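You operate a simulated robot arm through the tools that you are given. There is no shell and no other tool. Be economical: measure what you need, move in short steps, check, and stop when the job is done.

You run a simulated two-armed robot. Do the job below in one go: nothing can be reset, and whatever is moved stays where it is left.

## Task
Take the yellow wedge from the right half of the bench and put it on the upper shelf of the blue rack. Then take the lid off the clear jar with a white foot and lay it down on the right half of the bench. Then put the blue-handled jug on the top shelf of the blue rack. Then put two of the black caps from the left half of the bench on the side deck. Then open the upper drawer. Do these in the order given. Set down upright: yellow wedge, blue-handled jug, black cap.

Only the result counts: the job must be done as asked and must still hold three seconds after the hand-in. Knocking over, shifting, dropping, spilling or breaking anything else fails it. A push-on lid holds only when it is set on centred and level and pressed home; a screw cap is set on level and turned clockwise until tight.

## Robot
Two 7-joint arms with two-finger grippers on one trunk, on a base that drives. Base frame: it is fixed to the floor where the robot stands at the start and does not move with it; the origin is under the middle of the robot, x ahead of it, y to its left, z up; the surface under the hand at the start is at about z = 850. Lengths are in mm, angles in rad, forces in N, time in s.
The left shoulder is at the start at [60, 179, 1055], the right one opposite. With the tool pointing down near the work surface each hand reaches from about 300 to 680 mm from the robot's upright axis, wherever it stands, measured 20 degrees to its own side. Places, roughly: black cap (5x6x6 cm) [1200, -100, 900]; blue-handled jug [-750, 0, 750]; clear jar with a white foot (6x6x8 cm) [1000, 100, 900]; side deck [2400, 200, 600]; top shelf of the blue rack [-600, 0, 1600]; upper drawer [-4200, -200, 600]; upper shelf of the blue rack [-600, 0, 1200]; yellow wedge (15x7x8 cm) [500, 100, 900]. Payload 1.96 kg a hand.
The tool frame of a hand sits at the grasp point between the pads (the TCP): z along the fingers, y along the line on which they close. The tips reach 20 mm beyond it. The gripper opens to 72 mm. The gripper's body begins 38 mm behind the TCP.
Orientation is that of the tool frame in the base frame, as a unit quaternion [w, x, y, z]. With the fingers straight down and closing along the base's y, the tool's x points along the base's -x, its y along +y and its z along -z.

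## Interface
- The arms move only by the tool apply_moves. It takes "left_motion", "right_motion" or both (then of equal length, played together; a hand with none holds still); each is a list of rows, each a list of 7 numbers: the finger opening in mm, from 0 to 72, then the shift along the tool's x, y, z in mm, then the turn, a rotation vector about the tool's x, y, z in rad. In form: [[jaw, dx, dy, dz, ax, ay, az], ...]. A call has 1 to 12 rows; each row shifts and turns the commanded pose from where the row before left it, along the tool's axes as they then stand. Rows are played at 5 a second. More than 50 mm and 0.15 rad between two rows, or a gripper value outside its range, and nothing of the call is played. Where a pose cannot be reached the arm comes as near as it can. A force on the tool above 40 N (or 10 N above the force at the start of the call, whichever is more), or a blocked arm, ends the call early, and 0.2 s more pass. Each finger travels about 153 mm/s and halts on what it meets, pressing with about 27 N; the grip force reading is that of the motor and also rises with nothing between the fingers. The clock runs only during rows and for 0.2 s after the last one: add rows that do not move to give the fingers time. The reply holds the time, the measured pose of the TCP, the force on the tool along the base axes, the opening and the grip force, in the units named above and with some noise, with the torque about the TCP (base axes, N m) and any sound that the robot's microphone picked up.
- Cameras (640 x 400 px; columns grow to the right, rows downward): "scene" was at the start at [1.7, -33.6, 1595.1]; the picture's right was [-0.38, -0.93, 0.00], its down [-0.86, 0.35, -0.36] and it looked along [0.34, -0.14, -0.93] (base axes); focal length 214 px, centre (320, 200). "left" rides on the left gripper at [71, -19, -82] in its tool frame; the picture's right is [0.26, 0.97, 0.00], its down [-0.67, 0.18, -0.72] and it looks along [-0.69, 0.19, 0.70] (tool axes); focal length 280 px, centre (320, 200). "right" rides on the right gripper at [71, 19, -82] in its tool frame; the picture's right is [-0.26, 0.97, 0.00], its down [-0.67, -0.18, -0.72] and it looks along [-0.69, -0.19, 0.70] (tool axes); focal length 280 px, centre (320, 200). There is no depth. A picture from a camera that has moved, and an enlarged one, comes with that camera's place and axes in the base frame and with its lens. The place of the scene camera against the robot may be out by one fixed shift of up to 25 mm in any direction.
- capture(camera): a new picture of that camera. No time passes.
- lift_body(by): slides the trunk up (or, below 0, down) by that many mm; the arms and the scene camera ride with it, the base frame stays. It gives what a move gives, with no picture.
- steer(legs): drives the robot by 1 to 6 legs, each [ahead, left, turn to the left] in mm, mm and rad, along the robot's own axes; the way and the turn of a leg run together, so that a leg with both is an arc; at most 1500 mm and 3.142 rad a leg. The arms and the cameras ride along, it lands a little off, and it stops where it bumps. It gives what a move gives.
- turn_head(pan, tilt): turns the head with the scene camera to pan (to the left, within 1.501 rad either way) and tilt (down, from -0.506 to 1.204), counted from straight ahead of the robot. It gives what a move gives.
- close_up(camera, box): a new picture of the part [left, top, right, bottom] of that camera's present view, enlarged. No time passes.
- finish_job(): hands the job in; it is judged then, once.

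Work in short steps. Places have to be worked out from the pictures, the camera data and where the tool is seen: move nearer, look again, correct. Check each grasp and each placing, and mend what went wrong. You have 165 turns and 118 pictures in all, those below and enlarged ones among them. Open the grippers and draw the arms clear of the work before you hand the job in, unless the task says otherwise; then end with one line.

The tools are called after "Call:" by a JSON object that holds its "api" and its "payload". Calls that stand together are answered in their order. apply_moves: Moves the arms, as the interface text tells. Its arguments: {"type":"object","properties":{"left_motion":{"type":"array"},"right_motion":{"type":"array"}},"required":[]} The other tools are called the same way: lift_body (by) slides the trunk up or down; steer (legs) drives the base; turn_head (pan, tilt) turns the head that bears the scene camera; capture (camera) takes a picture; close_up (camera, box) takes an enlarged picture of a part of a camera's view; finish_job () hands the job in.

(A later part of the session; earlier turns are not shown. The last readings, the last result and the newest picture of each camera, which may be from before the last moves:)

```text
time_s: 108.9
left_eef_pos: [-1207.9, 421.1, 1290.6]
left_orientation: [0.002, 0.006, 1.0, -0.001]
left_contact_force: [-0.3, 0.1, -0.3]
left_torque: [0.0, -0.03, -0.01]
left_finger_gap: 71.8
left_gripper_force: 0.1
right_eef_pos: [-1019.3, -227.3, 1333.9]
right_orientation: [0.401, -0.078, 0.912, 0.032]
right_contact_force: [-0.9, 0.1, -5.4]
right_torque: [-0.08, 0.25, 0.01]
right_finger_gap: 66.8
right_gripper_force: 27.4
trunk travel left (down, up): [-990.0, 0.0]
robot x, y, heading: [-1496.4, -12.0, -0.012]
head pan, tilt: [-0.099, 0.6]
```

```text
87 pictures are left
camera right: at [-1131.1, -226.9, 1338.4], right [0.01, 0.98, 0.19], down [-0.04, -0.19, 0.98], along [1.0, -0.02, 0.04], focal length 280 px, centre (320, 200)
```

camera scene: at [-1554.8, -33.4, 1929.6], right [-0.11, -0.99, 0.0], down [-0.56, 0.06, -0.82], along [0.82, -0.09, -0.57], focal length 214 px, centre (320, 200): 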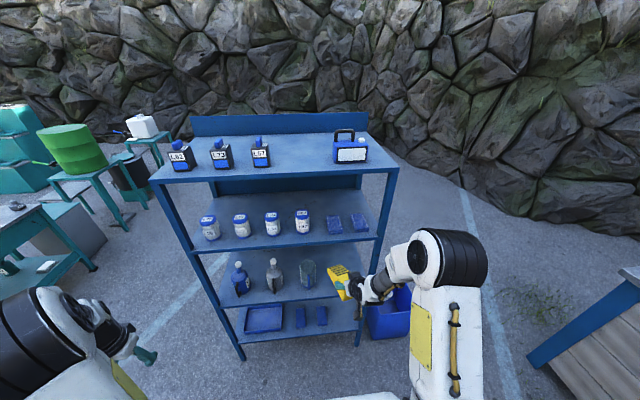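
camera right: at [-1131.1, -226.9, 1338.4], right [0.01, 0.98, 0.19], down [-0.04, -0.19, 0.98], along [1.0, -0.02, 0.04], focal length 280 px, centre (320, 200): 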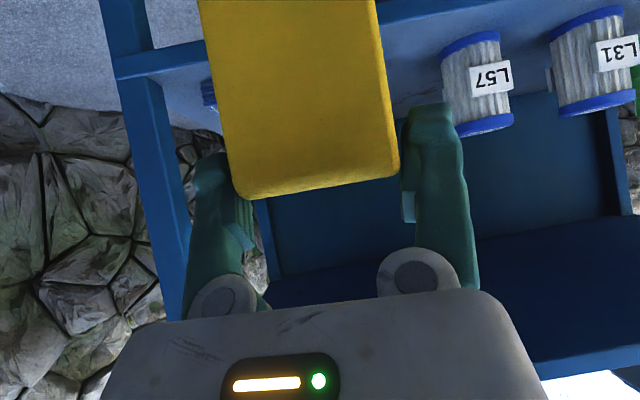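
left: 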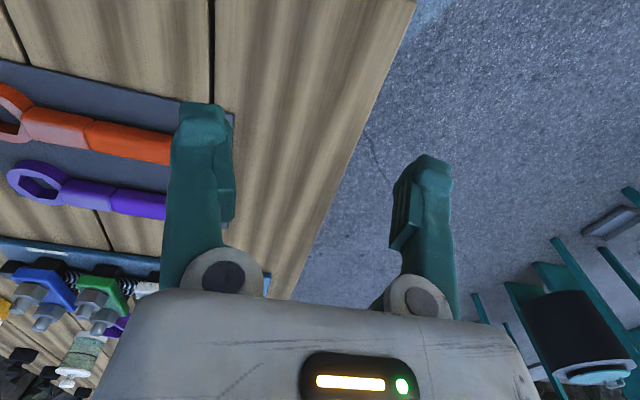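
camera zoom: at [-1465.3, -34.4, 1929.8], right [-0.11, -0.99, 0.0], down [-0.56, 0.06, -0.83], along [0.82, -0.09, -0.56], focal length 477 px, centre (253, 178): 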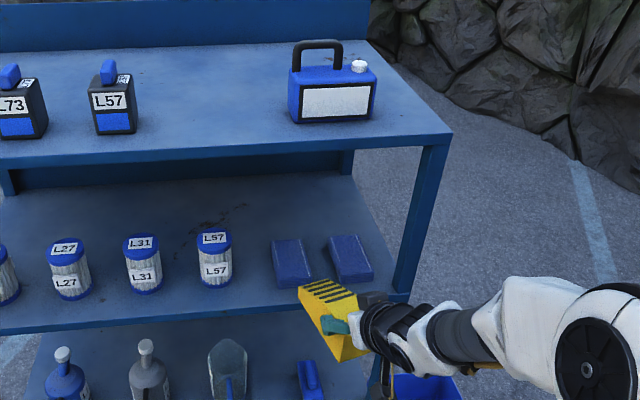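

Clearances look workable (top shelf underside ≈1560). I drive 90 mm nearer and extend the hand into the shelf over the pads.

Call:
{"api": "steer", "payload": {"legs": [[90, 0, 0]]}}

Call:
{"api": "apply_moves", "payload": {"right_motion": [[20, -18, -7, 32, 0, 0, 0], [20, -26, -7, 30, 0, 0, 0], [20, -26, -7, 30, 0, 0, 0], [20, -26, -7, 30, 0, 0, 0], [20, 0, 0, 0, 0, 0, 0]]}}

Call:
{"api": "close_up", "payload": {"camera": "scene", "box": [220, 120, 460, 300]}}

Call:
{"api": "capture", "payload": {"camera": "right"}}

```text
time_s: 110.0
left_eef_pos: [-1121.0, 419.4, 1292.6]
left_orientation: [0.002, 0.005, 1.0, 0.0]
left_contact_force: [-1.2, -0.1, 0.5]
left_torque: [-0.01, -0.04, -0.02]
left_finger_gap: 71.8
left_gripper_force: 0.0
right_eef_pos: [-933.7, -230.4, 1334.5]
right_orientation: [0.4, -0.077, 0.913, 0.032]
right_contact_force: [-0.6, 0.0, -6.3]
right_torque: [-0.06, 0.24, -0.02]
right_finger_gap: 66.9
right_gripper_force: 26.3
trunk travel left (down, up): [-990.0, 0.0]
robot x, y, heading: [-1408.7, -14.6, -0.014]
head pan, tilt: [-0.099, 0.6]
```

```text
time_s: 111.2
left_eef_pos: [-1115.8, 419.9, 1289.7]
left_orientation: [0.0, 0.005, 1.0, 0.0]
left_contact_force: [0.0, -0.2, 0.1]
left_torque: [0.0, -0.07, -0.01]
left_finger_gap: 72.1
left_gripper_force: 0.1
right_eef_pos: [-771.0, -232.9, 1320.8]
right_orientation: [0.399, -0.076, 0.913, 0.031]
right_contact_force: [-0.9, -0.3, -4.9]
right_torque: [-0.08, 0.25, -0.03]
right_finger_gap: 66.6
right_gripper_force: 27.0
trunk travel left (down, up): [-990.0, 0.0]
robot x, y, heading: [-1405.9, -15.5, -0.01]
head pan, tilt: [-0.099, 0.6]
```

```text
2.22 times, centred on (340, 210) of scene
camera zoom: at [-1370.9, -35.5, 1929.7], right [-0.11, -0.99, 0.0], down [-0.56, 0.06, -0.83], along [0.82, -0.09, -0.56], focal length 477 px, centre (276, 178)
```

zoom: 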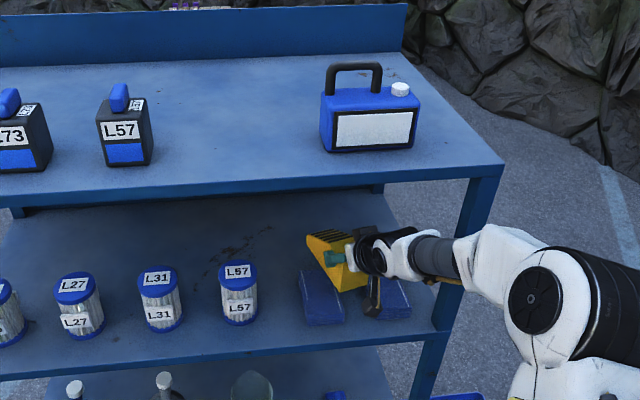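

```text
85 pictures are left
camera right: at [-882.3, -230.4, 1323.6], right [0.02, 0.98, 0.19], down [-0.03, -0.19, 0.98], along [1.0, -0.02, 0.03], focal length 280 px, centre (320, 200)
```

right: 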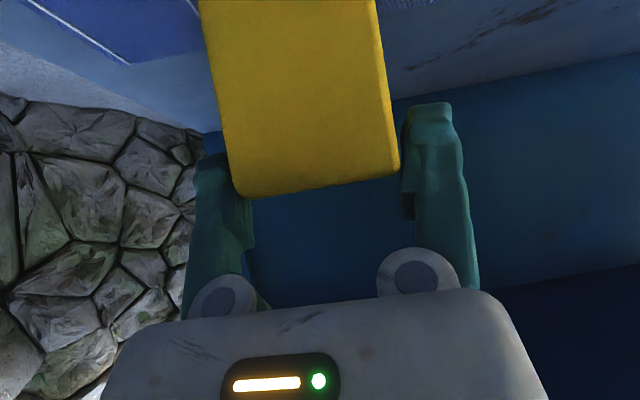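

All clear so far. I extend the remaining ~165 mm in two parts, watching force.

Call:
{"api": "apply_moves", "payload": {"right_motion": [[20, -26, -7, 30, 0, 0, 0], [20, -26, -7, 30, 0, 0, 0], [20, 0, 0, 0, 0, 0, 0]]}}

Call:
{"api": "close_up", "payload": {"camera": "scene", "box": [220, 120, 460, 300]}}

```text
time_s: 112.0
left_eef_pos: [-1116.1, 419.4, 1290.0]
left_orientation: [0.0, 0.005, 1.0, 0.0]
left_contact_force: [-0.7, 0.0, -0.6]
left_torque: [-0.01, -0.05, 0.01]
left_finger_gap: 72.2
left_gripper_force: 0.1
right_eef_pos: [-690.2, -232.3, 1317.1]
right_orientation: [0.398, -0.076, 0.913, 0.032]
right_contact_force: [-0.7, -0.1, -5.2]
right_torque: [-0.07, 0.26, 0.0]
right_finger_gap: 66.5
right_gripper_force: 27.4
trunk travel left (down, up): [-990.0, 0.0]
robot x, y, heading: [-1407.9, -14.9, -0.014]
head pan, tilt: [-0.099, 0.6]
```

```text
2.22 times, centred on (340, 210) of scene
camera zoom: at [-1371.1, -35.4, 1929.7], right [-0.11, -0.99, 0.0], down [-0.56, 0.06, -0.83], along [0.82, -0.09, -0.56], focal length 477 px, centre (276, 178)
```

zoom: 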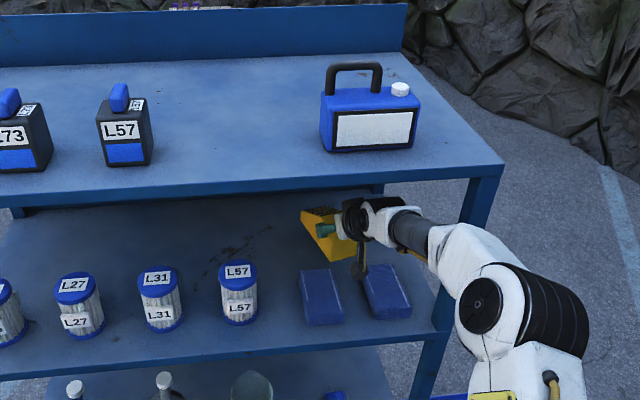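

Margins hold. I extend the last 90 mm.

Call:
{"api": "apply_moves", "payload": {"right_motion": [[20, -28, -7, 32, 0, 0, 0], [20, -28, -7, 32, 0, 0, 0], [20, 0, 0, 0, 0, 0, 0]]}}

Call:
{"api": "close_up", "payload": {"camera": "scene", "box": [300, 180, 400, 260]}}

Call:
{"api": "capture", "payload": {"camera": "right"}}

```text
time_s: 112.8
left_eef_pos: [-1116.5, 418.6, 1290.9]
left_orientation: [0.001, 0.006, 1.0, -0.001]
left_contact_force: [-0.5, 0.3, 0.7]
left_torque: [0.03, 0.02, -0.03]
left_finger_gap: 72.1
left_gripper_force: 0.0
right_eef_pos: [-633.1, -232.2, 1311.6]
right_orientation: [0.398, -0.077, 0.914, 0.032]
right_contact_force: [-0.2, 0.5, -4.6]
right_torque: [-0.07, 0.23, 0.04]
right_finger_gap: 66.2
right_gripper_force: 26.7
right hand out of reach, approached as far as the arm can: row 2
trunk travel left (down, up): [-990.0, 0.0]
robot x, y, heading: [-1407.9, -12.9, -0.015]
head pan, tilt: [-0.099, 0.6]
```

```text
5.00 times, centred on (350, 220) of scene
camera zoom: at [-1372.5, -36.3, 1929.8], right [-0.11, -0.99, 0.0], down [-0.56, 0.06, -0.83], along [0.82, -0.09, -0.56], focal length 1072 px, centre (170, 100)
```

zoom: 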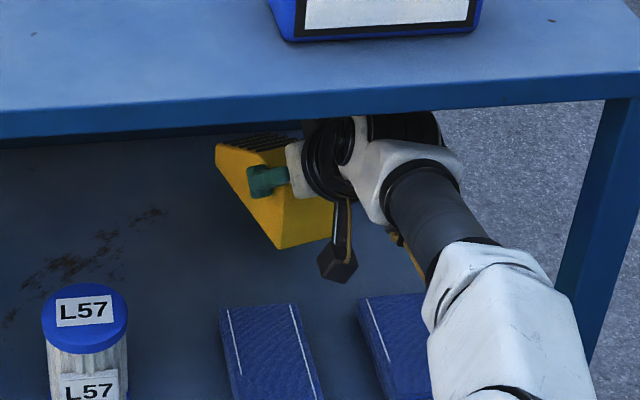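

```text
82 pictures are left
camera right: at [-744.9, -229.8, 1316.9], right [0.02, 0.98, 0.19], down [-0.03, -0.19, 0.98], along [1.0, -0.02, 0.03], focal length 280 px, centre (320, 200)
```

right: 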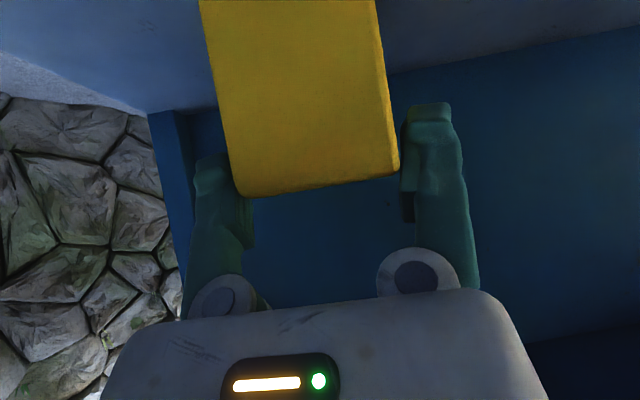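

Arm at its limit at x=-633; I drive 45 mm closer and then lower by trunk.

Call:
{"api": "steer", "payload": {"legs": [[45, 0, 0]]}}

Call:
{"api": "lift_body", "payload": {"by": -20}}

Call:
{"api": "capture", "payload": {"camera": "right"}}

Call:
{"api": "close_up", "payload": {"camera": "scene", "box": [300, 180, 400, 260]}}

```text
time_s: 113.7
left_eef_pos: [-1079.7, 418.6, 1292.1]
left_orientation: [0.003, 0.005, 1.0, 0.0]
left_contact_force: [-0.5, -0.1, 0.5]
left_torque: [-0.01, -0.05, 0.02]
left_finger_gap: 72.1
left_gripper_force: 0.1
right_eef_pos: [-594.7, -232.3, 1318.4]
right_orientation: [0.401, -0.076, 0.912, 0.031]
right_contact_force: [-0.9, -0.1, -4.4]
right_torque: [-0.06, 0.21, -0.01]
right_finger_gap: 66.2
right_gripper_force: 26.8
trunk travel left (down, up): [-990.0, 0.0]
robot x, y, heading: [-1362.4, -12.9, -0.004]
head pan, tilt: [-0.099, 0.6]
```

```text
time_s: 114.4
left_eef_pos: [-1073.6, 418.7, 1269.9]
left_orientation: [0.0, 0.005, 1.0, -0.001]
left_contact_force: [-1.1, -0.3, -0.2]
left_torque: [-0.01, -0.04, -0.01]
left_finger_gap: 72.1
left_gripper_force: 0.0
right_eef_pos: [-589.3, -231.8, 1293.5]
right_orientation: [0.399, -0.076, 0.913, 0.031]
right_contact_force: [-0.7, 1.1, -5.8]
right_torque: [-0.06, 0.24, 0.0]
right_finger_gap: 66.2
right_gripper_force: 26.7
trunk travel left (down, up): [-970.0, 20.0]
robot x, y, heading: [-1362.8, -14.2, -0.009]
head pan, tilt: [-0.099, 0.6]
```

```text
81 pictures are left
camera right: at [-701.0, -230.3, 1297.7], right [0.02, 0.98, 0.19], down [-0.04, -0.19, 0.98], along [1.0, -0.02, 0.03], focal length 280 px, centre (320, 200)
```

right: 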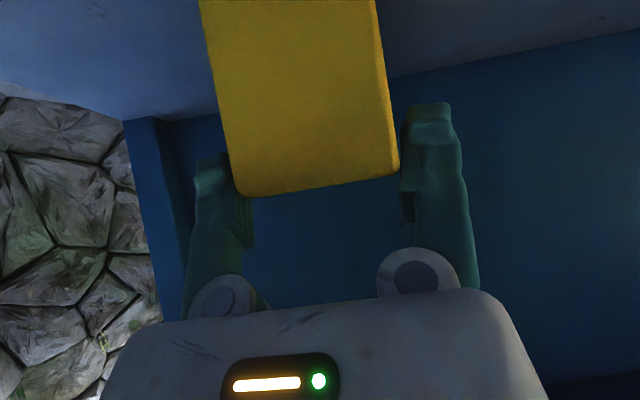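

```text
5.00 times, centred on (350, 220) of scene
camera zoom: at [-1328.7, -35.9, 1909.7], right [-0.11, -0.99, 0.0], down [-0.56, 0.06, -0.83], along [0.82, -0.09, -0.56], focal length 1072 px, centre (170, 100)
```

zoom: 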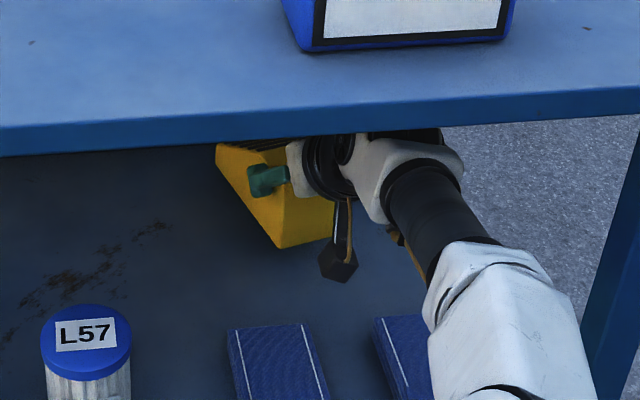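

Lowering by small arm steps until contact.

Call:
{"api": "apply_moves", "payload": {"right_motion": [[20, 3.7, 0, 3.4, 0, 0, 0], [20, 3.7, 0, 3.4, 0, 0, 0], [20, 2.2, 0, 2.0, 0, 0, 0], [20, 2.2, 0, 2.0, 0, 0, 0], [20, 0, 0, 0, 0, 0, 0]]}}

```text
time_s: 115.6
left_eef_pos: [-1072.2, 418.2, 1270.6]
left_orientation: [0.0, 0.005, 1.0, 0.0]
left_contact_force: [0.6, -0.1, 0.2]
left_torque: [-0.02, 0.01, -0.02]
left_finger_gap: 72.0
left_gripper_force: 0.0
right_eef_pos: [-587.6, -231.6, 1276.8]
right_orientation: [0.399, -0.076, 0.913, 0.03]
right_contact_force: [0.0, -0.3, 4.5]
right_torque: [-0.07, -1.09, -0.1]
right_finger_gap: 65.9
right_gripper_force: 27.1
trunk travel left (down, up): [-970.0, 20.0]
robot x, y, heading: [-1362.2, -12.5, -0.008]
head pan, tilt: [-0.099, 0.6]
```

The front tip touched first (torque). I pitch up slightly and lower further.

Call:
{"api": "apply_moves", "payload": {"right_motion": [[20, 0, 0, 0, 0, -0.04, 0], [20, 1.5, 0, 1.3, 0, 0, 0], [20, 0, 0, 0, 0, 0, 0]]}}

Call:
{"api": "capture", "payload": {"camera": "right"}}

```text
time_s: 116.4
left_eef_pos: [-1071.0, 419.3, 1270.3]
left_orientation: [0.0, 0.005, 1.0, 0.0]
left_contact_force: [0.1, -1.2, -0.1]
left_torque: [0.03, 0.0, -0.01]
left_finger_gap: 72.0
left_gripper_force: 0.1
right_eef_pos: [-588.4, -233.0, 1274.5]
right_orientation: [0.417, -0.076, 0.905, 0.033]
right_contact_force: [-2.6, -1.0, 1.2]
right_torque: [-0.2, 0.46, -0.07]
right_finger_gap: 65.7
right_gripper_force: 27.4
trunk travel left (down, up): [-970.0, 20.0]
robot x, y, heading: [-1365.3, -11.0, -0.013]
head pan, tilt: [-0.099, 0.6]
```

```text
79 pictures are left
camera right: at [-699.9, -230.3, 1274.1], right [0.01, 0.98, 0.2], down [-0.07, -0.19, 0.98], along [1.0, -0.02, 0.07], focal length 280 px, centre (320, 200)
```

right: 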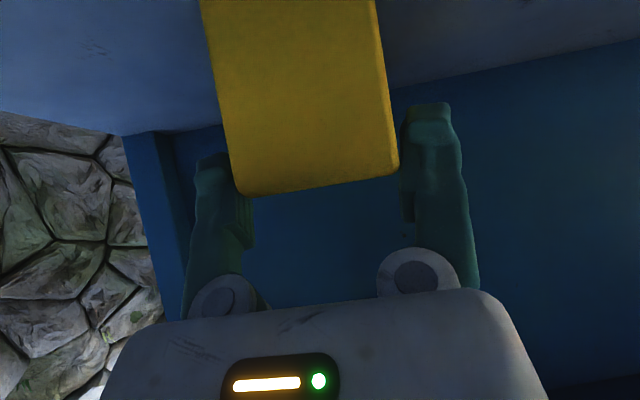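

Now it rests nearly level on the shelf. I open and, after a pause, withdraw straight back.

Call:
{"api": "apply_moves", "payload": {"right_motion": [[20, 0.7, 0, 0.7, 0, 0, 0], [72, 0, 0, 0, 0, 0, 0], [72, 0, 0, 0, 0, 0, 0], [72, 0, 0, 0, 0, 0, 0]]}}

Call:
{"api": "capture", "payload": {"camera": "right"}}

```text
time_s: 117.4
left_eef_pos: [-1071.5, 420.2, 1269.7]
left_orientation: [0.0, 0.005, 1.0, 0.001]
left_contact_force: [0.3, 0.4, -0.2]
left_torque: [-0.02, -0.02, -0.01]
left_finger_gap: 72.1
left_gripper_force: 0.1
right_eef_pos: [-587.5, -231.9, 1272.8]
right_orientation: [0.417, -0.075, 0.905, 0.033]
right_contact_force: [-0.9, 1.6, 1.4]
right_torque: [0.02, 0.05, -0.05]
right_finger_gap: 72.0
right_gripper_force: 0.1
trunk travel left (down, up): [-970.0, 20.0]
robot x, y, heading: [-1363.3, -12.6, -0.013]
head pan, tilt: [-0.099, 0.6]
```

```text
78 pictures are left
camera right: at [-699.2, -230.2, 1273.3], right [0.01, 0.98, 0.2], down [-0.07, -0.19, 0.98], along [1.0, -0.02, 0.07], focal length 280 px, centre (320, 200)
```

right: 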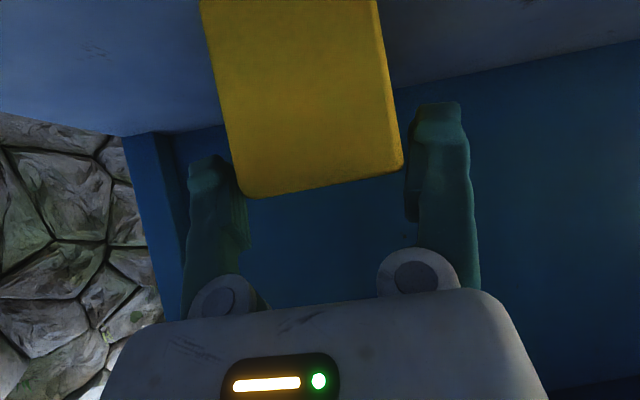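

Released. I withdraw straight back in small rows.

Call:
{"api": "apply_moves", "payload": {"right_motion": [[72, 10, 0, -12, 0, 0, 0], [72, 13, 0, -15, 0, 0, 0], [72, 26, 0, -30, 0, 0, 0], [72, 30, 0, -28, 0, 0, 0], [72, 30, 0, -28, 0, 0, 0], [72, 26, 0, -30, 0, 0, 0], [72, 26, 0, -30, 0, 0, 0], [72, 26, 0, -30, 0, 0, 0]]}}

Call:
{"api": "close_up", "payload": {"camera": "scene", "box": [260, 150, 420, 270]}}

```text
time_s: 119.2
left_eef_pos: [-1072.5, 418.6, 1270.4]
left_orientation: [0.0, 0.006, 1.0, 0.0]
left_contact_force: [0.0, -0.6, 0.2]
left_torque: [0.0, -0.04, 0.0]
left_finger_gap: 72.0
left_gripper_force: 0.1
right_eef_pos: [-862.5, -278.2, 1263.4]
right_orientation: [0.418, -0.075, 0.905, 0.033]
right_contact_force: [0.5, -0.9, -1.0]
right_torque: [0.0, -0.01, 0.0]
right_finger_gap: 71.9
right_gripper_force: 0.0
trunk travel left (down, up): [-970.0, 20.0]
robot x, y, heading: [-1361.1, -12.9, -0.01]
head pan, tilt: [-0.099, 0.6]
```

```text
3.33 times, centred on (340, 210) of scene
camera zoom: at [-1327.8, -36.0, 1909.7], right [-0.11, -0.99, 0.0], down [-0.56, 0.06, -0.83], along [0.82, -0.09, -0.56], focal length 715 px, centre (253, 167)
```

zoom: 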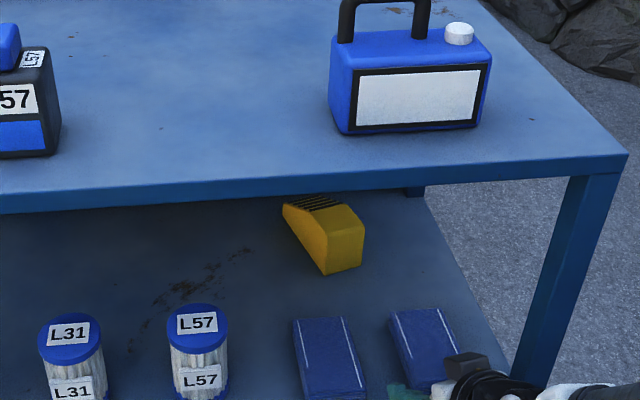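

Wedge stands level on the upper shelf. Next the jar: I back out and drive round to the bench's front side at x≈1200.

Call:
{"api": "steer", "payload": {"legs": [[-210, 0, 0], [0, 1320, 0], [1380, 0, 0], [1390, 0, 0], [0, 0, -1.56]]}}

Call:
{"api": "lift_body", "payload": {"by": -220}}

Call:
{"api": "turn_head", "payload": {"pan": 0, "tilt": 0.75}}

Call:
{"api": "capture", "payload": {"camera": "scene"}}

```text
time_s: 143.8
left_eef_pos: [1660.4, 913.4, 1269.1]
left_orientation: [0.0, 0.715, 0.699, 0.0]
left_contact_force: [0.4, -0.2, 0.3]
left_torque: [0.0, -0.03, 0.0]
left_finger_gap: 71.8
left_gripper_force: 0.0
right_eef_pos: [961.0, 713.0, 1264.0]
right_orientation: [0.316, 0.591, 0.69, -0.273]
right_contact_force: [-0.8, 0.1, -0.5]
right_torque: [0.01, 0.05, -0.01]
right_finger_gap: 71.9
right_gripper_force: 0.2
trunk travel left (down, up): [-970.0, 20.0]
robot x, y, heading: [1231.9, 1209.6, -1.597]
head pan, tilt: [-0.099, 0.6]
```

```text
time_s: 146.1
left_eef_pos: [1661.0, 914.9, 1049.3]
left_orientation: [0.0, 0.714, 0.7, 0.0]
left_contact_force: [-0.2, 0.1, 0.5]
left_torque: [0.02, 0.01, 0.02]
left_finger_gap: 72.1
left_gripper_force: 0.1
right_eef_pos: [961.1, 713.2, 1042.5]
right_orientation: [0.316, 0.591, 0.69, -0.273]
right_contact_force: [0.9, 0.6, -0.1]
right_torque: [-0.01, -0.02, -0.02]
right_finger_gap: 72.1
right_gripper_force: 0.0
trunk travel left (down, up): [-750.0, 240.0]
robot x, y, heading: [1231.2, 1214.4, -1.604]
head pan, tilt: [-0.099, 0.6]
```

```text
time_s: 146.8
left_eef_pos: [1660.5, 914.9, 1049.8]
left_orientation: [0.001, 0.715, 0.699, -0.001]
left_contact_force: [-0.5, 0.2, 0.2]
left_torque: [-0.01, 0.02, -0.03]
left_finger_gap: 71.9
left_gripper_force: 0.1
right_eef_pos: [960.0, 713.7, 1042.9]
right_orientation: [0.316, 0.592, 0.689, -0.274]
right_contact_force: [0.8, 0.2, 0.0]
right_torque: [-0.01, -0.02, -0.02]
right_finger_gap: 72.1
right_gripper_force: 0.1
trunk travel left (down, up): [-750.0, 240.0]
robot x, y, heading: [1233.1, 1216.0, -1.597]
head pan, tilt: [0.0, 0.75]
```

```text
76 pictures are left
camera scene: at [1240.9, 1177.5, 1676.9], right [-1.0, 0.03, 0.0], down [0.02, 0.68, -0.73], along [-0.02, -0.73, -0.68], focal length 214 px, centre (320, 200)
```

scene: 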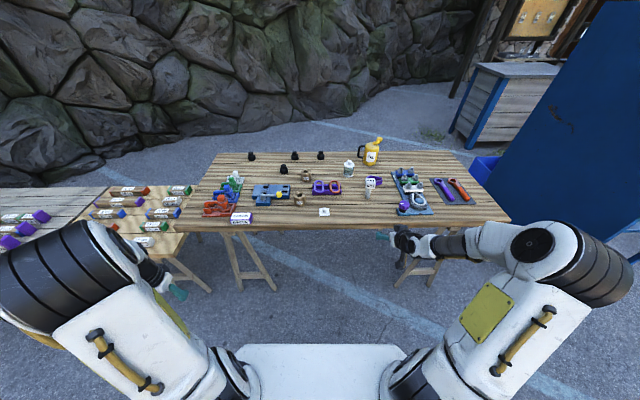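

I zoom in on the middle of the bench for jar details.

Call:
{"api": "close_up", "payload": {"camera": "scene", "box": [230, 130, 420, 235]}}

Call:
{"api": "close_up", "payload": {"camera": "scene", "box": [300, 130, 400, 200]}}

```text
3.37 times, centred on (325, 182) of scene
camera zoom: at [1240.9, 1177.5, 1676.9], right [-1.0, 0.03, 0.0], down [0.02, 0.68, -0.73], along [-0.02, -0.73, -0.68], focal length 722 px, centre (303, 259)
```

zoom: 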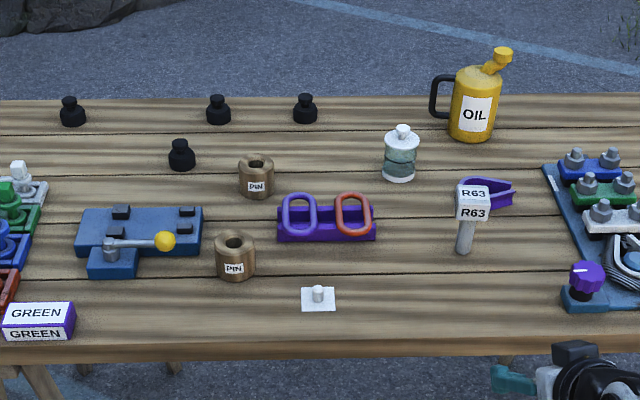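

```text
5.71 times, centred on (350, 165) of scene
camera zoom: at [1240.9, 1177.5, 1676.9], right [-1.0, 0.03, 0.0], down [0.02, 0.68, -0.73], along [-0.02, -0.73, -0.68], focal length 1226 px, centre (149, 400)
```

zoom: 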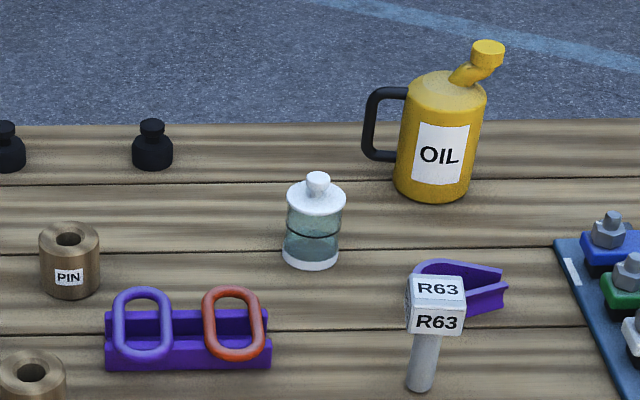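

Jar at about (1028,50), lid with a knob on top. Free spot for the lid near (1005,350), in the right half. I set the right hand straight down again and raise both hands.

Call:
{"api": "apply_moves", "payload": {"right_motion": [[72, 0, 0, -20, 0, 0.144, 0], [72, 0, 0, -20, 0, 0.144, 0], [72, 0, 0, -20, 0, 0.144, 0], [72, 0, 0, 0, 0, 0.144, 0], [72, 0, 0, 0, 0, 0.144, 0], [72, 0, 0, 0, 0, 0.144, 0], [72, 0, 0, 0, 0, 0, 0.095], [72, 0, 0, 0, 0, 0, 0.095], [72, 0, 0, 0, 0, 0, 0]], "left_motion": [[72, 0, 0, -30, 0, 0, 0], [72, 0, 0, -30, 0, 0, 0], [72, 0, 0, -20, 0, 0, 0], [72, 0, 0, 0, 0, 0, 0], [72, 0, 0, 0, 0, 0, 0], [72, 0, 0, 0, 0, 0, 0], [72, 0, 0, 0, 0, 0, 0], [72, 0, 0, 0, 0, 0, 0], [72, 0, 0, 0, 0, 0, 0]]}}

Call:
{"api": "steer", "payload": {"legs": [[300, 0, 0.025]]}}

```text
time_s: 148.8
left_eef_pos: [1661.3, 912.9, 1130.0]
left_orientation: [0.0, 0.715, 0.699, 0.001]
left_contact_force: [-0.1, 0.8, 1.2]
left_torque: [0.03, -0.01, 0.02]
left_finger_gap: 72.0
left_gripper_force: 0.0
right_eef_pos: [954.1, 752.2, 1087.1]
right_orientation: [-0.003, 0.72, 0.693, 0.0]
right_contact_force: [0.2, 0.3, 0.2]
right_torque: [-0.02, -0.01, -0.02]
right_finger_gap: 71.9
right_gripper_force: 0.0
trunk travel left (down, up): [-750.0, 240.0]
robot x, y, heading: [1230.1, 1212.1, -1.602]
head pan, tilt: [0.0, 0.75]
```

```text
time_s: 150.8
left_eef_pos: [1665.0, 632.0, 1129.3]
left_orientation: [0.001, 0.706, 0.708, 0.001]
left_contact_force: [-0.3, 0.3, -1.1]
left_torque: [-0.02, 0.02, 0.0]
left_finger_gap: 72.1
left_gripper_force: 0.2
right_eef_pos: [964.7, 449.9, 1087.7]
right_orientation: [-0.001, 0.711, 0.703, 0.0]
right_contact_force: [-0.5, 0.1, -0.6]
right_torque: [-0.01, 0.0, 0.0]
right_finger_gap: 72.0
right_gripper_force: 0.0
trunk travel left (down, up): [-750.0, 240.0]
robot x, y, heading: [1227.7, 919.0, -1.568]
head pan, tilt: [0.0, 0.75]
```

Inner trestle legs stand at x≈578 and 1577; I centre between them before moving the base under the bench.

Call:
{"api": "steer", "payload": {"legs": [[0, -130, 0], [240, 0, 0]]}}

Call:
{"api": "turn_head", "payload": {"pan": -0.1, "tilt": 0.95}}

Call:
{"api": "capture", "payload": {"camera": "scene"}}

```text
time_s: 153.5
left_eef_pos: [1534.2, 389.3, 1130.2]
left_orientation: [0.001, 0.706, 0.709, 0.0]
left_contact_force: [0.8, 0.2, 0.2]
left_torque: [-0.02, -0.01, 0.02]
left_finger_gap: 72.0
left_gripper_force: 0.1
right_eef_pos: [830.7, 208.2, 1087.1]
right_orientation: [-0.001, 0.711, 0.703, -0.001]
right_contact_force: [-0.3, 0.4, -0.5]
right_torque: [-0.01, -0.01, 0.01]
right_finger_gap: 72.3
right_gripper_force: 0.2
trunk travel left (down, up): [-750.0, 240.0]
robot x, y, heading: [1099.6, 675.5, -1.572]
head pan, tilt: [0.0, 0.75]
```

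```text
time_s: 154.3
left_eef_pos: [1534.2, 388.4, 1129.1]
left_orientation: [0.001, 0.706, 0.708, 0.0]
left_contact_force: [0.2, -0.6, 0.2]
left_torque: [-0.01, -0.01, 0.02]
left_finger_gap: 71.9
left_gripper_force: 0.3
right_eef_pos: [833.4, 207.2, 1086.7]
right_orientation: [-0.002, 0.712, 0.702, -0.001]
right_contact_force: [0.0, 0.1, 0.2]
right_torque: [0.02, -0.02, 0.04]
right_finger_gap: 71.8
right_gripper_force: 0.1
trunk travel left (down, up): [-750.0, 240.0]
robot x, y, heading: [1097.8, 675.5, -1.57]
head pan, tilt: [-0.099, 0.949]
```

```text
73 pictures are left
camera scene: at [1100.0, 650.1, 1661.3], right [-1.0, 0.1, 0.0], down [0.08, 0.81, -0.58], along [-0.06, -0.58, -0.81], focal length 214 px, centre (320, 200)
```

scene: 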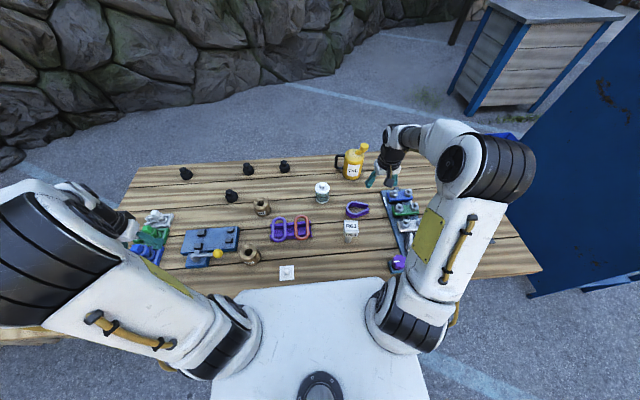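

The white plate is the trunk's chest, not the base; nothing bumped. I move the right hand above the jar and look.

Call:
{"api": "apply_moves", "payload": {"right_motion": [[40, -29, 39, 0, 0, 0, 0], [40, -29, 39, 0, 0, 0, 0], [40, -29, 39, 0, 0, 0, 0], [40, -29, 39, 0, 0, 0, 0], [40, -29, 39, 0, 0, 0, 0], [40, 0, 0, 0, 0, 0, 0]]}}

Call:
{"api": "capture", "payload": {"camera": "right"}}

```text
time_s: 155.7
left_eef_pos: [1534.2, 387.6, 1129.9]
left_orientation: [0.0, 0.706, 0.708, 0.001]
left_contact_force: [0.2, 0.6, -0.6]
left_torque: [0.03, 0.0, 0.03]
left_finger_gap: 71.8
left_gripper_force: 0.1
right_eef_pos: [860.4, 184.5, 1088.1]
right_orientation: [0.0, 0.712, 0.703, -0.002]
right_contact_force: [0.2, 0.5, -0.2]
right_torque: [-0.01, 0.0, 0.01]
right_finger_gap: 40.3
right_gripper_force: 0.0
right hand out of reach, approached as far as the arm can: row 1, 2, 3, 4, 5
trunk travel left (down, up): [-750.0, 240.0]
robot x, y, heading: [1098.8, 677.6, -1.568]
head pan, tilt: [-0.099, 0.949]
```

```text
72 pictures are left
camera right: at [880.0, 255.8, 1170.5], right [0.96, -0.27, 0.0], down [-0.19, -0.67, 0.72], along [-0.2, -0.69, -0.7], focal length 280 px, centre (320, 200)
```

right: 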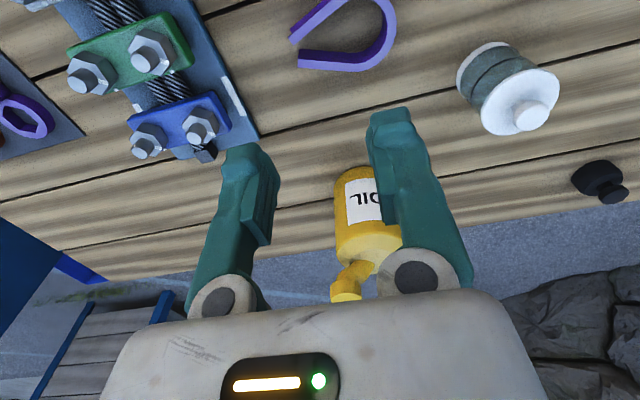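

Jar is at about (1018,88) by the wrist camera. I was at the reach limit; drive 80 mm ahead and see.

Call:
{"api": "steer", "payload": {"legs": [[80, 0, 0]]}}

Call:
{"api": "apply_moves", "payload": {"right_motion": [[40, 0, 0, 0, 0, 0, 0]]}}

```text
time_s: 156.7
left_eef_pos: [1533.8, 308.8, 1130.0]
left_orientation: [0.001, 0.707, 0.708, 0.0]
left_contact_force: [0.0, 0.1, 0.2]
left_torque: [0.01, 0.0, -0.01]
left_finger_gap: 72.2
left_gripper_force: 0.1
right_eef_pos: [859.9, 105.7, 1087.7]
right_orientation: [-0.001, 0.712, 0.702, -0.003]
right_contact_force: [-0.4, -0.1, 0.3]
right_torque: [-0.03, -0.03, -0.03]
right_finger_gap: 39.9
right_gripper_force: 0.1
trunk travel left (down, up): [-750.0, 240.0]
robot x, y, heading: [1098.8, 596.6, -1.568]
head pan, tilt: [-0.099, 0.949]
```

```text
time_s: 157.1
left_eef_pos: [1533.6, 312.0, 1131.3]
left_orientation: [0.002, 0.706, 0.708, -0.001]
left_contact_force: [0.5, -0.3, 0.2]
left_torque: [-0.01, 0.0, -0.02]
left_finger_gap: 71.8
left_gripper_force: 0.0
right_eef_pos: [860.5, 107.2, 1088.6]
right_orientation: [0.0, 0.712, 0.703, -0.002]
right_contact_force: [-0.9, 0.7, -0.5]
right_torque: [0.02, 0.04, 0.02]
right_finger_gap: 40.3
right_gripper_force: 0.0
trunk travel left (down, up): [-750.0, 240.0]
robot x, y, heading: [1100.4, 597.4, -1.573]
head pan, tilt: [-0.099, 0.949]
```

Call:
{"api": "apply_moves", "payload": {"right_motion": [[40, 4, 40, 10, 0, 0, 0], [40, 4, 40, 20, 0, 0, 0], [40, 4, 40, 24, 0, 0, 0], [40, 4, 38, 24, 0, 0, 0], [40, 0, 0, 0, 0, 0, 0]]}}

Call:
{"api": "capture", "payload": {"camera": "right"}}

```text
time_s: 158.3
left_eef_pos: [1532.4, 309.9, 1129.0]
left_orientation: [0.002, 0.707, 0.708, 0.001]
left_contact_force: [-0.4, -0.2, -0.5]
left_torque: [0.01, 0.02, 0.0]
left_finger_gap: 72.0
left_gripper_force: 0.0
right_eef_pos: [1016.5, 119.9, 1009.0]
right_orientation: [-0.001, 0.711, 0.703, -0.002]
right_contact_force: [-0.2, 0.3, -0.9]
right_torque: [-0.03, 0.0, -0.01]
right_finger_gap: 39.9
right_gripper_force: 0.1
trunk travel left (down, up): [-750.0, 240.0]
robot x, y, heading: [1097.0, 598.4, -1.568]
head pan, tilt: [-0.099, 0.949]
```

```text
71 pictures are left
camera right: at [1036.4, 191.6, 1090.9], right [0.96, -0.27, 0.0], down [-0.19, -0.67, 0.72], along [-0.2, -0.69, -0.7], focal length 280 px, centre (320, 200)
```

right: 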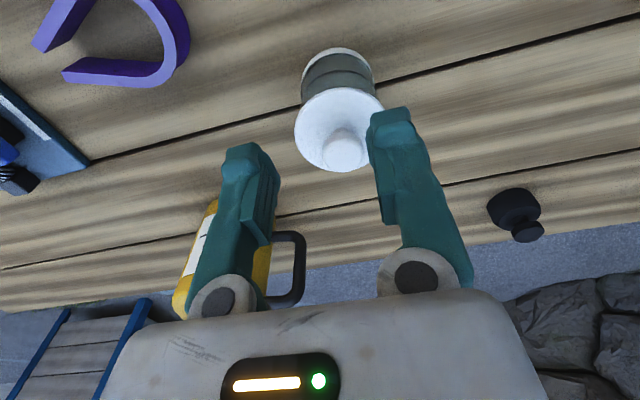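

Triangulated: lid plate at (1020,93), z≈929, knob ~22 mm wide above it. I lower with jaws 40 mm open around the knob.

Call:
{"api": "apply_moves", "payload": {"right_motion": [[40, -14, 1.5, 10, 0, 0, 0], [40, -13, 1.5, 13, 0, 0, 0], [40, 0, 0, 15, 0, 0, 0], [40, 0, 0, 14, 0, 0, 0], [40, 0, 0, 0, 0, 0, 0]]}}

Call:
{"api": "capture", "payload": {"camera": "right"}}

```text
time_s: 159.5
left_eef_pos: [1533.6, 309.2, 1130.2]
left_orientation: [0.002, 0.706, 0.708, -0.001]
left_contact_force: [1.2, -0.1, 0.1]
left_torque: [0.01, 0.0, 0.0]
left_finger_gap: 71.9
left_gripper_force: 0.0
right_eef_pos: [1018.8, 92.6, 956.8]
right_orientation: [-0.001, 0.712, 0.702, -0.002]
right_contact_force: [-0.1, -1.2, -0.6]
right_torque: [0.03, -0.01, 0.0]
right_finger_gap: 40.0
right_gripper_force: 0.0
trunk travel left (down, up): [-750.0, 240.0]
robot x, y, heading: [1095.1, 596.0, -1.564]
head pan, tilt: [-0.099, 0.949]
```

```text
70 pictures are left
camera right: at [1038.4, 164.3, 1039.3], right [0.96, -0.27, 0.0], down [-0.19, -0.67, 0.72], along [-0.2, -0.69, -0.7], focal length 280 px, centre (320, 200)
```

right: 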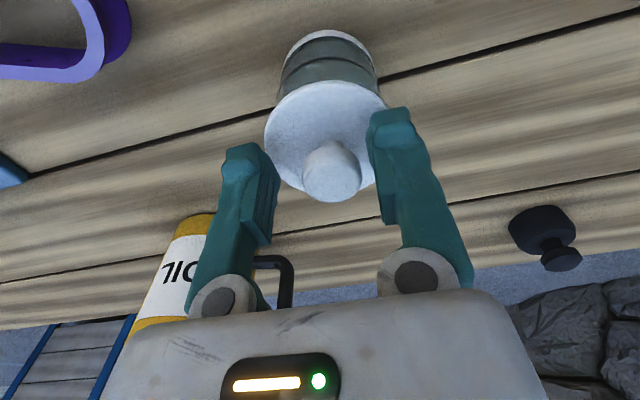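

Knob is between the pads, about 4 mm off-centre. I shift and close.

Call:
{"api": "apply_moves", "payload": {"right_motion": [[40, 0, 4, 2, 0, 0, 0], [15, 0, 0, 0, 0, 0, 0], [5, 0, 0, 0, 0, 0, 0], [5, 0, 0, 0, 0, 0, 0]]}}

Call:
{"api": "capture", "payload": {"camera": "right"}}

```text
time_s: 160.5
left_eef_pos: [1533.2, 309.2, 1130.5]
left_orientation: [0.001, 0.706, 0.708, 0.001]
left_contact_force: [-0.4, 0.4, 0.2]
left_torque: [0.0, -0.02, 0.02]
left_finger_gap: 72.2
left_gripper_force: 0.0
right_eef_pos: [1023.1, 92.7, 955.4]
right_orientation: [-0.001, 0.711, 0.703, -0.001]
right_contact_force: [-0.1, 0.6, -0.8]
right_torque: [-0.01, -0.02, -0.02]
right_finger_gap: 22.1
right_gripper_force: 27.6
trunk travel left (down, up): [-750.0, 240.0]
robot x, y, heading: [1095.9, 594.5, -1.571]
head pan, tilt: [-0.099, 0.949]
heard: snap
```

```text
69 pictures are left
camera right: at [1042.5, 164.1, 1037.7], right [0.96, -0.27, 0.0], down [-0.19, -0.67, 0.72], along [-0.2, -0.69, -0.7], focal length 280 px, centre (320, 200)
```

right: 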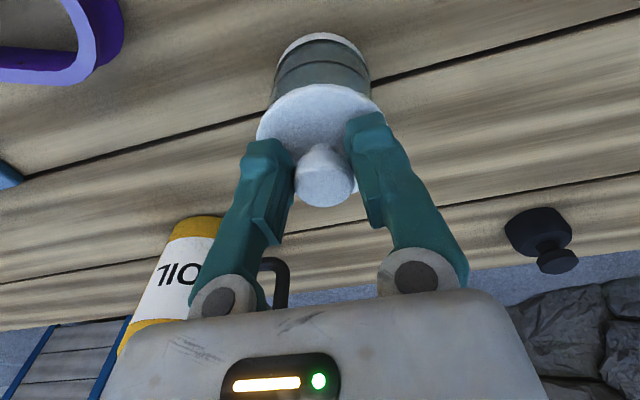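

Gripped at 22 mm; a "snap" was heard (perhaps the push-on lid letting go). I lift 15 mm and check that the jar stays.

Call:
{"api": "apply_moves", "payload": {"right_motion": [[5, 0, 0, -4, 0, 0, 0], [5, 0, 0, -5, 0, 0, 0], [5, 0, 0, -6, 0, 0, 0], [5, 0, 0, 0, 0, 0, 0]]}}

Call:
{"api": "capture", "payload": {"camera": "right"}}

```text
time_s: 161.5
left_eef_pos: [1533.8, 308.8, 1129.6]
left_orientation: [0.0, 0.706, 0.708, 0.001]
left_contact_force: [-0.1, -0.3, -0.2]
left_torque: [0.05, 0.03, -0.04]
left_finger_gap: 72.1
left_gripper_force: 0.1
right_eef_pos: [1024.5, 91.9, 969.8]
right_orientation: [-0.001, 0.711, 0.703, -0.002]
right_contact_force: [0.4, 0.2, -0.1]
right_torque: [-0.02, -0.02, 0.0]
right_finger_gap: 22.5
right_gripper_force: 26.8
trunk travel left (down, up): [-750.0, 240.0]
robot x, y, heading: [1101.1, 598.7, -1.575]
head pan, tilt: [-0.099, 0.949]
```

```text
68 pictures are left
camera right: at [1043.7, 163.8, 1052.4], right [0.96, -0.27, 0.0], down [-0.19, -0.67, 0.72], along [-0.2, -0.69, -0.7], focal length 280 px, centre (320, 200)
```

right: 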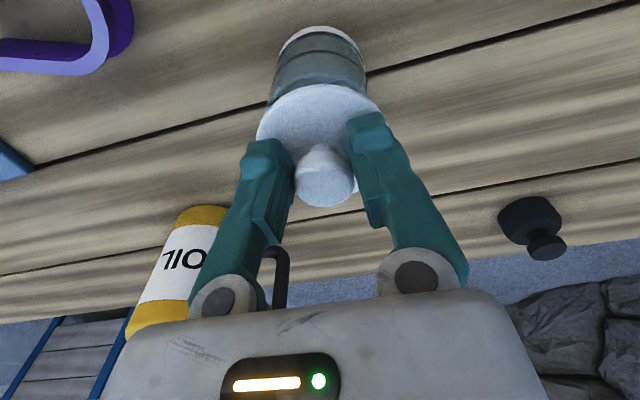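

Weight reading is ~0, so just the lid probably. I raise a further 40 mm and verify.

Call:
{"api": "apply_moves", "payload": {"right_motion": [[5, 0, 0, -20, 0, 0, 0], [5, 0, 0, -20, 0, 0, 0], [5, 0, 0, 0, 0, 0, 0]]}}

Call:
{"api": "capture", "payload": {"camera": "right"}}

```text
time_s: 162.3
left_eef_pos: [1534.2, 308.2, 1128.8]
left_orientation: [0.001, 0.706, 0.708, 0.0]
left_contact_force: [-0.1, 1.0, 0.7]
left_torque: [-0.01, 0.02, -0.02]
left_finger_gap: 72.1
left_gripper_force: 0.0
right_eef_pos: [1025.2, 92.7, 1010.0]
right_orientation: [-0.001, 0.712, 0.702, -0.001]
right_contact_force: [-0.1, 0.5, 0.4]
right_torque: [-0.03, -0.01, 0.01]
right_finger_gap: 22.0
right_gripper_force: 27.1
trunk travel left (down, up): [-750.0, 240.0]
robot x, y, heading: [1100.3, 594.5, -1.575]
head pan, tilt: [-0.099, 0.949]
```

```text
67 pictures are left
camera right: at [1044.5, 163.7, 1092.4], right [0.96, -0.27, 0.0], down [-0.19, -0.67, 0.72], along [-0.2, -0.69, -0.7], focal length 280 px, centre (320, 200)
```

right: 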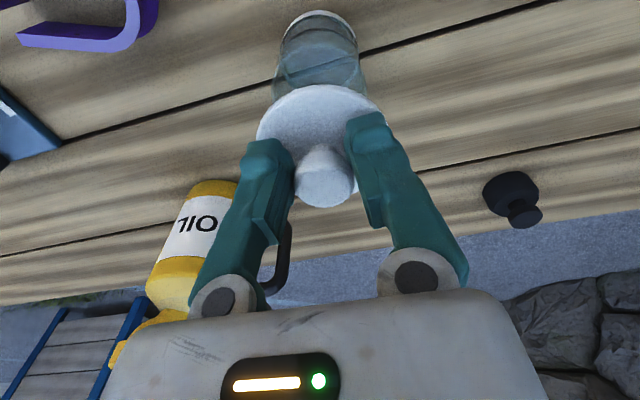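

The jar stays, lid is off. I back the robot 150 mm, which brings the lid over the free spot around (1022,245).

Call:
{"api": "steer", "payload": {"legs": [[-170, 0, 0]]}}

Call:
{"api": "capture", "payload": {"camera": "right"}}

Call:
{"api": "turn_head", "payload": {"pan": -0.1, "tilt": 0.8}}

Call:
{"api": "close_up", "payload": {"camera": "scene", "box": [240, 130, 440, 255]}}

```text
time_s: 163.8
left_eef_pos: [1533.8, 479.9, 1129.8]
left_orientation: [0.001, 0.708, 0.706, 0.0]
left_contact_force: [1.3, 0.2, -1.3]
left_torque: [-0.02, 0.01, -0.01]
left_finger_gap: 71.8
left_gripper_force: 0.0
right_eef_pos: [1024.1, 264.7, 1009.7]
right_orientation: [-0.001, 0.713, 0.701, -0.002]
right_contact_force: [0.1, -0.1, -0.8]
right_torque: [0.0, -0.02, 0.01]
right_finger_gap: 21.9
right_gripper_force: 26.9
trunk travel left (down, up): [-750.0, 240.0]
robot x, y, heading: [1095.2, 768.1, -1.571]
head pan, tilt: [-0.099, 0.949]
```

```text
66 pictures are left
camera right: at [1043.4, 336.2, 1092.1], right [0.96, -0.28, 0.0], down [-0.19, -0.67, 0.72], along [-0.2, -0.69, -0.7], focal length 280 px, centre (320, 200)
```

right: 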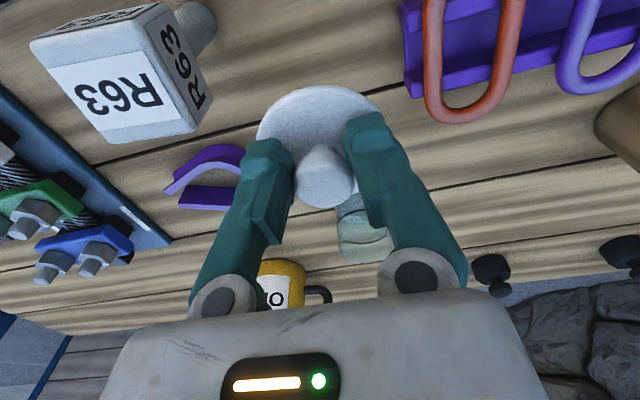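

```text
time_s: 164.5
left_eef_pos: [1533.8, 480.5, 1130.6]
left_orientation: [0.002, 0.708, 0.707, 0.0]
left_contact_force: [0.5, 0.5, 0.0]
left_torque: [-0.02, -0.02, 0.04]
left_finger_gap: 72.1
left_gripper_force: 0.0
right_eef_pos: [1024.1, 265.7, 1010.8]
right_orientation: [0.0, 0.713, 0.701, -0.002]
right_contact_force: [-0.2, -1.0, 0.1]
right_torque: [-0.02, 0.03, -0.01]
right_finger_gap: 21.7
right_gripper_force: 27.0
trunk travel left (down, up): [-750.0, 240.0]
robot x, y, heading: [1097.3, 765.6, -1.577]
head pan, tilt: [-0.099, 0.799]
```

```text
3.20 times, centred on (340, 192) of scene
camera zoom: at [1099.5, 737.6, 1672.8], right [-0.99, 0.1, 0.0], down [0.07, 0.71, -0.7], along [-0.07, -0.69, -0.72], focal length 686 px, centre (256, 224)
```

zoom: 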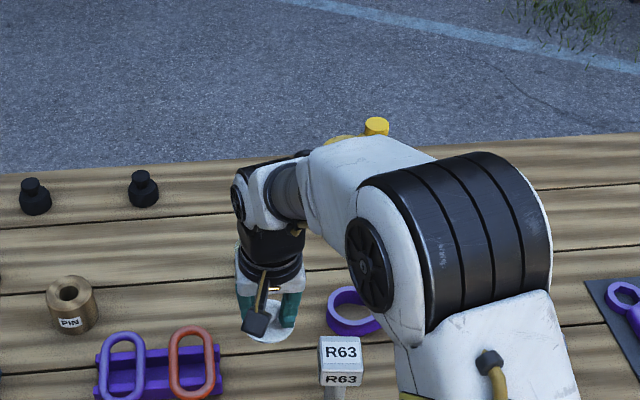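

The spot below is clear (R63 edge x≈959, purple rack x≈1083). I lower the lid.

Call:
{"api": "apply_moves", "payload": {"right_motion": [[5, 0, 2, 35, 0, 0, 0], [5, 0, 0, 35, 0, 0, 0], [5, 0, 0, 30, 0, 0, 0], [5, 0, 0, 15, 0, 0, 0], [5, 0, 0, 0, 0, 0, 0]]}}

Call:
{"api": "apply_moves", "payload": {"right_motion": [[5, 0, 0, 4, 0, 0, 0], [5, 0, 0, 3, 0, 0, 0], [5, 0, 0, 3, 0, 0, 0], [5, 0, 0, 0, 0, 0, 0]]}}

Call:
{"api": "capture", "payload": {"camera": "right"}}

```text
time_s: 165.7
left_eef_pos: [1533.7, 481.5, 1129.9]
left_orientation: [0.002, 0.708, 0.706, 0.0]
left_contact_force: [0.9, -0.3, 0.4]
left_torque: [-0.01, 0.0, -0.01]
left_finger_gap: 72.1
left_gripper_force: 0.1
right_eef_pos: [1024.8, 263.7, 894.1]
right_orientation: [0.0, 0.713, 0.702, -0.002]
right_contact_force: [-0.3, -0.9, -0.5]
right_torque: [0.03, -0.01, -0.02]
right_finger_gap: 22.0
right_gripper_force: 27.2
trunk travel left (down, up): [-750.0, 240.0]
robot x, y, heading: [1094.4, 774.2, -1.573]
head pan, tilt: [-0.099, 0.799]
```

```text
time_s: 166.7
left_eef_pos: [1532.6, 480.4, 1129.9]
left_orientation: [0.001, 0.708, 0.707, 0.0]
left_contact_force: [-0.1, -0.2, 0.0]
left_torque: [-0.04, -0.03, 0.02]
left_finger_gap: 71.9
left_gripper_force: 0.0
right_eef_pos: [1026.1, 264.4, 884.1]
right_orientation: [0.001, 0.713, 0.701, -0.002]
right_contact_force: [-0.3, 0.1, 0.2]
right_torque: [0.02, 0.01, 0.02]
right_finger_gap: 21.9
right_gripper_force: 26.9
trunk travel left (down, up): [-750.0, 240.0]
robot x, y, heading: [1098.2, 770.3, -1.575]
head pan, tilt: [-0.099, 0.799]
```

```text
64 pictures are left
camera right: at [1045.3, 335.9, 967.4], right [0.96, -0.28, 0.0], down [-0.19, -0.67, 0.72], along [-0.2, -0.69, -0.7], focal length 280 px, centre (320, 200)
```

right: 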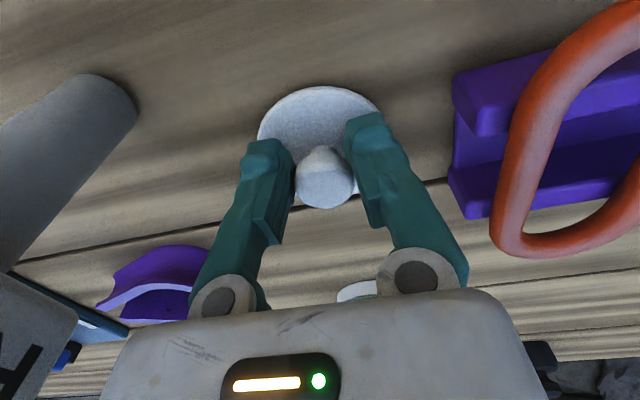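

Nearly down; continuing in 2 mm steps until force appears.

Call:
{"api": "apply_moves", "payload": {"right_motion": [[5, 0, 0, 2, 0, 0, 0], [5, 0, 0, 2, 0, 0, 0], [5, 0, 0, 2, 0, 0, 0], [5, 0, 0, 0, 0, 0, 0]]}}

```text
time_s: 167.7
left_eef_pos: [1533.3, 480.2, 1130.1]
left_orientation: [0.002, 0.707, 0.707, 0.001]
left_contact_force: [-0.2, -0.3, -0.6]
left_torque: [-0.01, 0.03, 0.0]
left_finger_gap: 71.9
left_gripper_force: 0.0
right_eef_pos: [1026.4, 266.1, 879.5]
right_orientation: [0.0, 0.713, 0.701, -0.003]
right_contact_force: [-0.9, -1.8, 18.1]
right_torque: [-0.22, 0.02, -0.1]
right_finger_gap: 19.8
right_gripper_force: 27.1
trunk travel left (down, up): [-750.0, 240.0]
robot x, y, heading: [1093.5, 770.1, -1.578]
head pan, tilt: [-0.099, 0.799]
```

Contact on the bench (18 N). I ease up 1 mm and open gently, then rise.

Call:
{"api": "apply_moves", "payload": {"right_motion": [[5, 0, 0, -1.5, 0, 0, 0], [30, 0, 0, 0, 0, 0, 0], [45, 0, 0, 0, 0, 0, 0], [45, 0, 0, -20, 0, 0, 0], [45, 0, 0, -40, 0, 0, 0], [45, 0, 0, -45, 0, 0, 0], [45, 0, 0, -45, 0, 0, 0], [45, 0, 0, -45, 0, 0, 0], [45, 0, 0, 0, 0, 0, 0]]}}

Call:
{"api": "capture", "payload": {"camera": "right"}}

```text
time_s: 169.7
left_eef_pos: [1533.4, 479.0, 1129.7]
left_orientation: [0.0, 0.707, 0.707, 0.0]
left_contact_force: [0.2, -0.2, 0.4]
left_torque: [0.04, -0.01, 0.0]
left_finger_gap: 71.7
left_gripper_force: 0.0
right_eef_pos: [1026.9, 267.9, 1064.8]
right_orientation: [0.0, 0.713, 0.701, -0.002]
right_contact_force: [-0.8, -0.3, -0.2]
right_torque: [-0.02, -0.01, 0.01]
right_finger_gap: 45.1
right_gripper_force: 0.2
right hand out of reach, approached as far as the arm can: row 8
trunk travel left (down, up): [-750.0, 240.0]
robot x, y, heading: [1099.1, 763.0, -1.566]
head pan, tilt: [-0.099, 0.799]
```

```text
63 pictures are left
camera right: at [1046.6, 339.0, 1146.2], right [0.96, -0.28, 0.0], down [-0.19, -0.67, 0.72], along [-0.2, -0.69, -0.7], focal length 280 px, centre (320, 200)
```

right: 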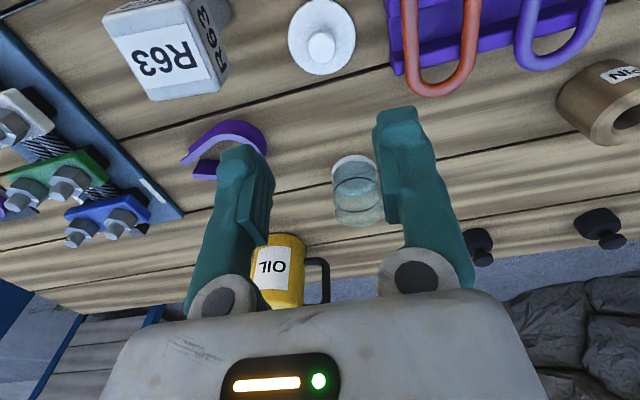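

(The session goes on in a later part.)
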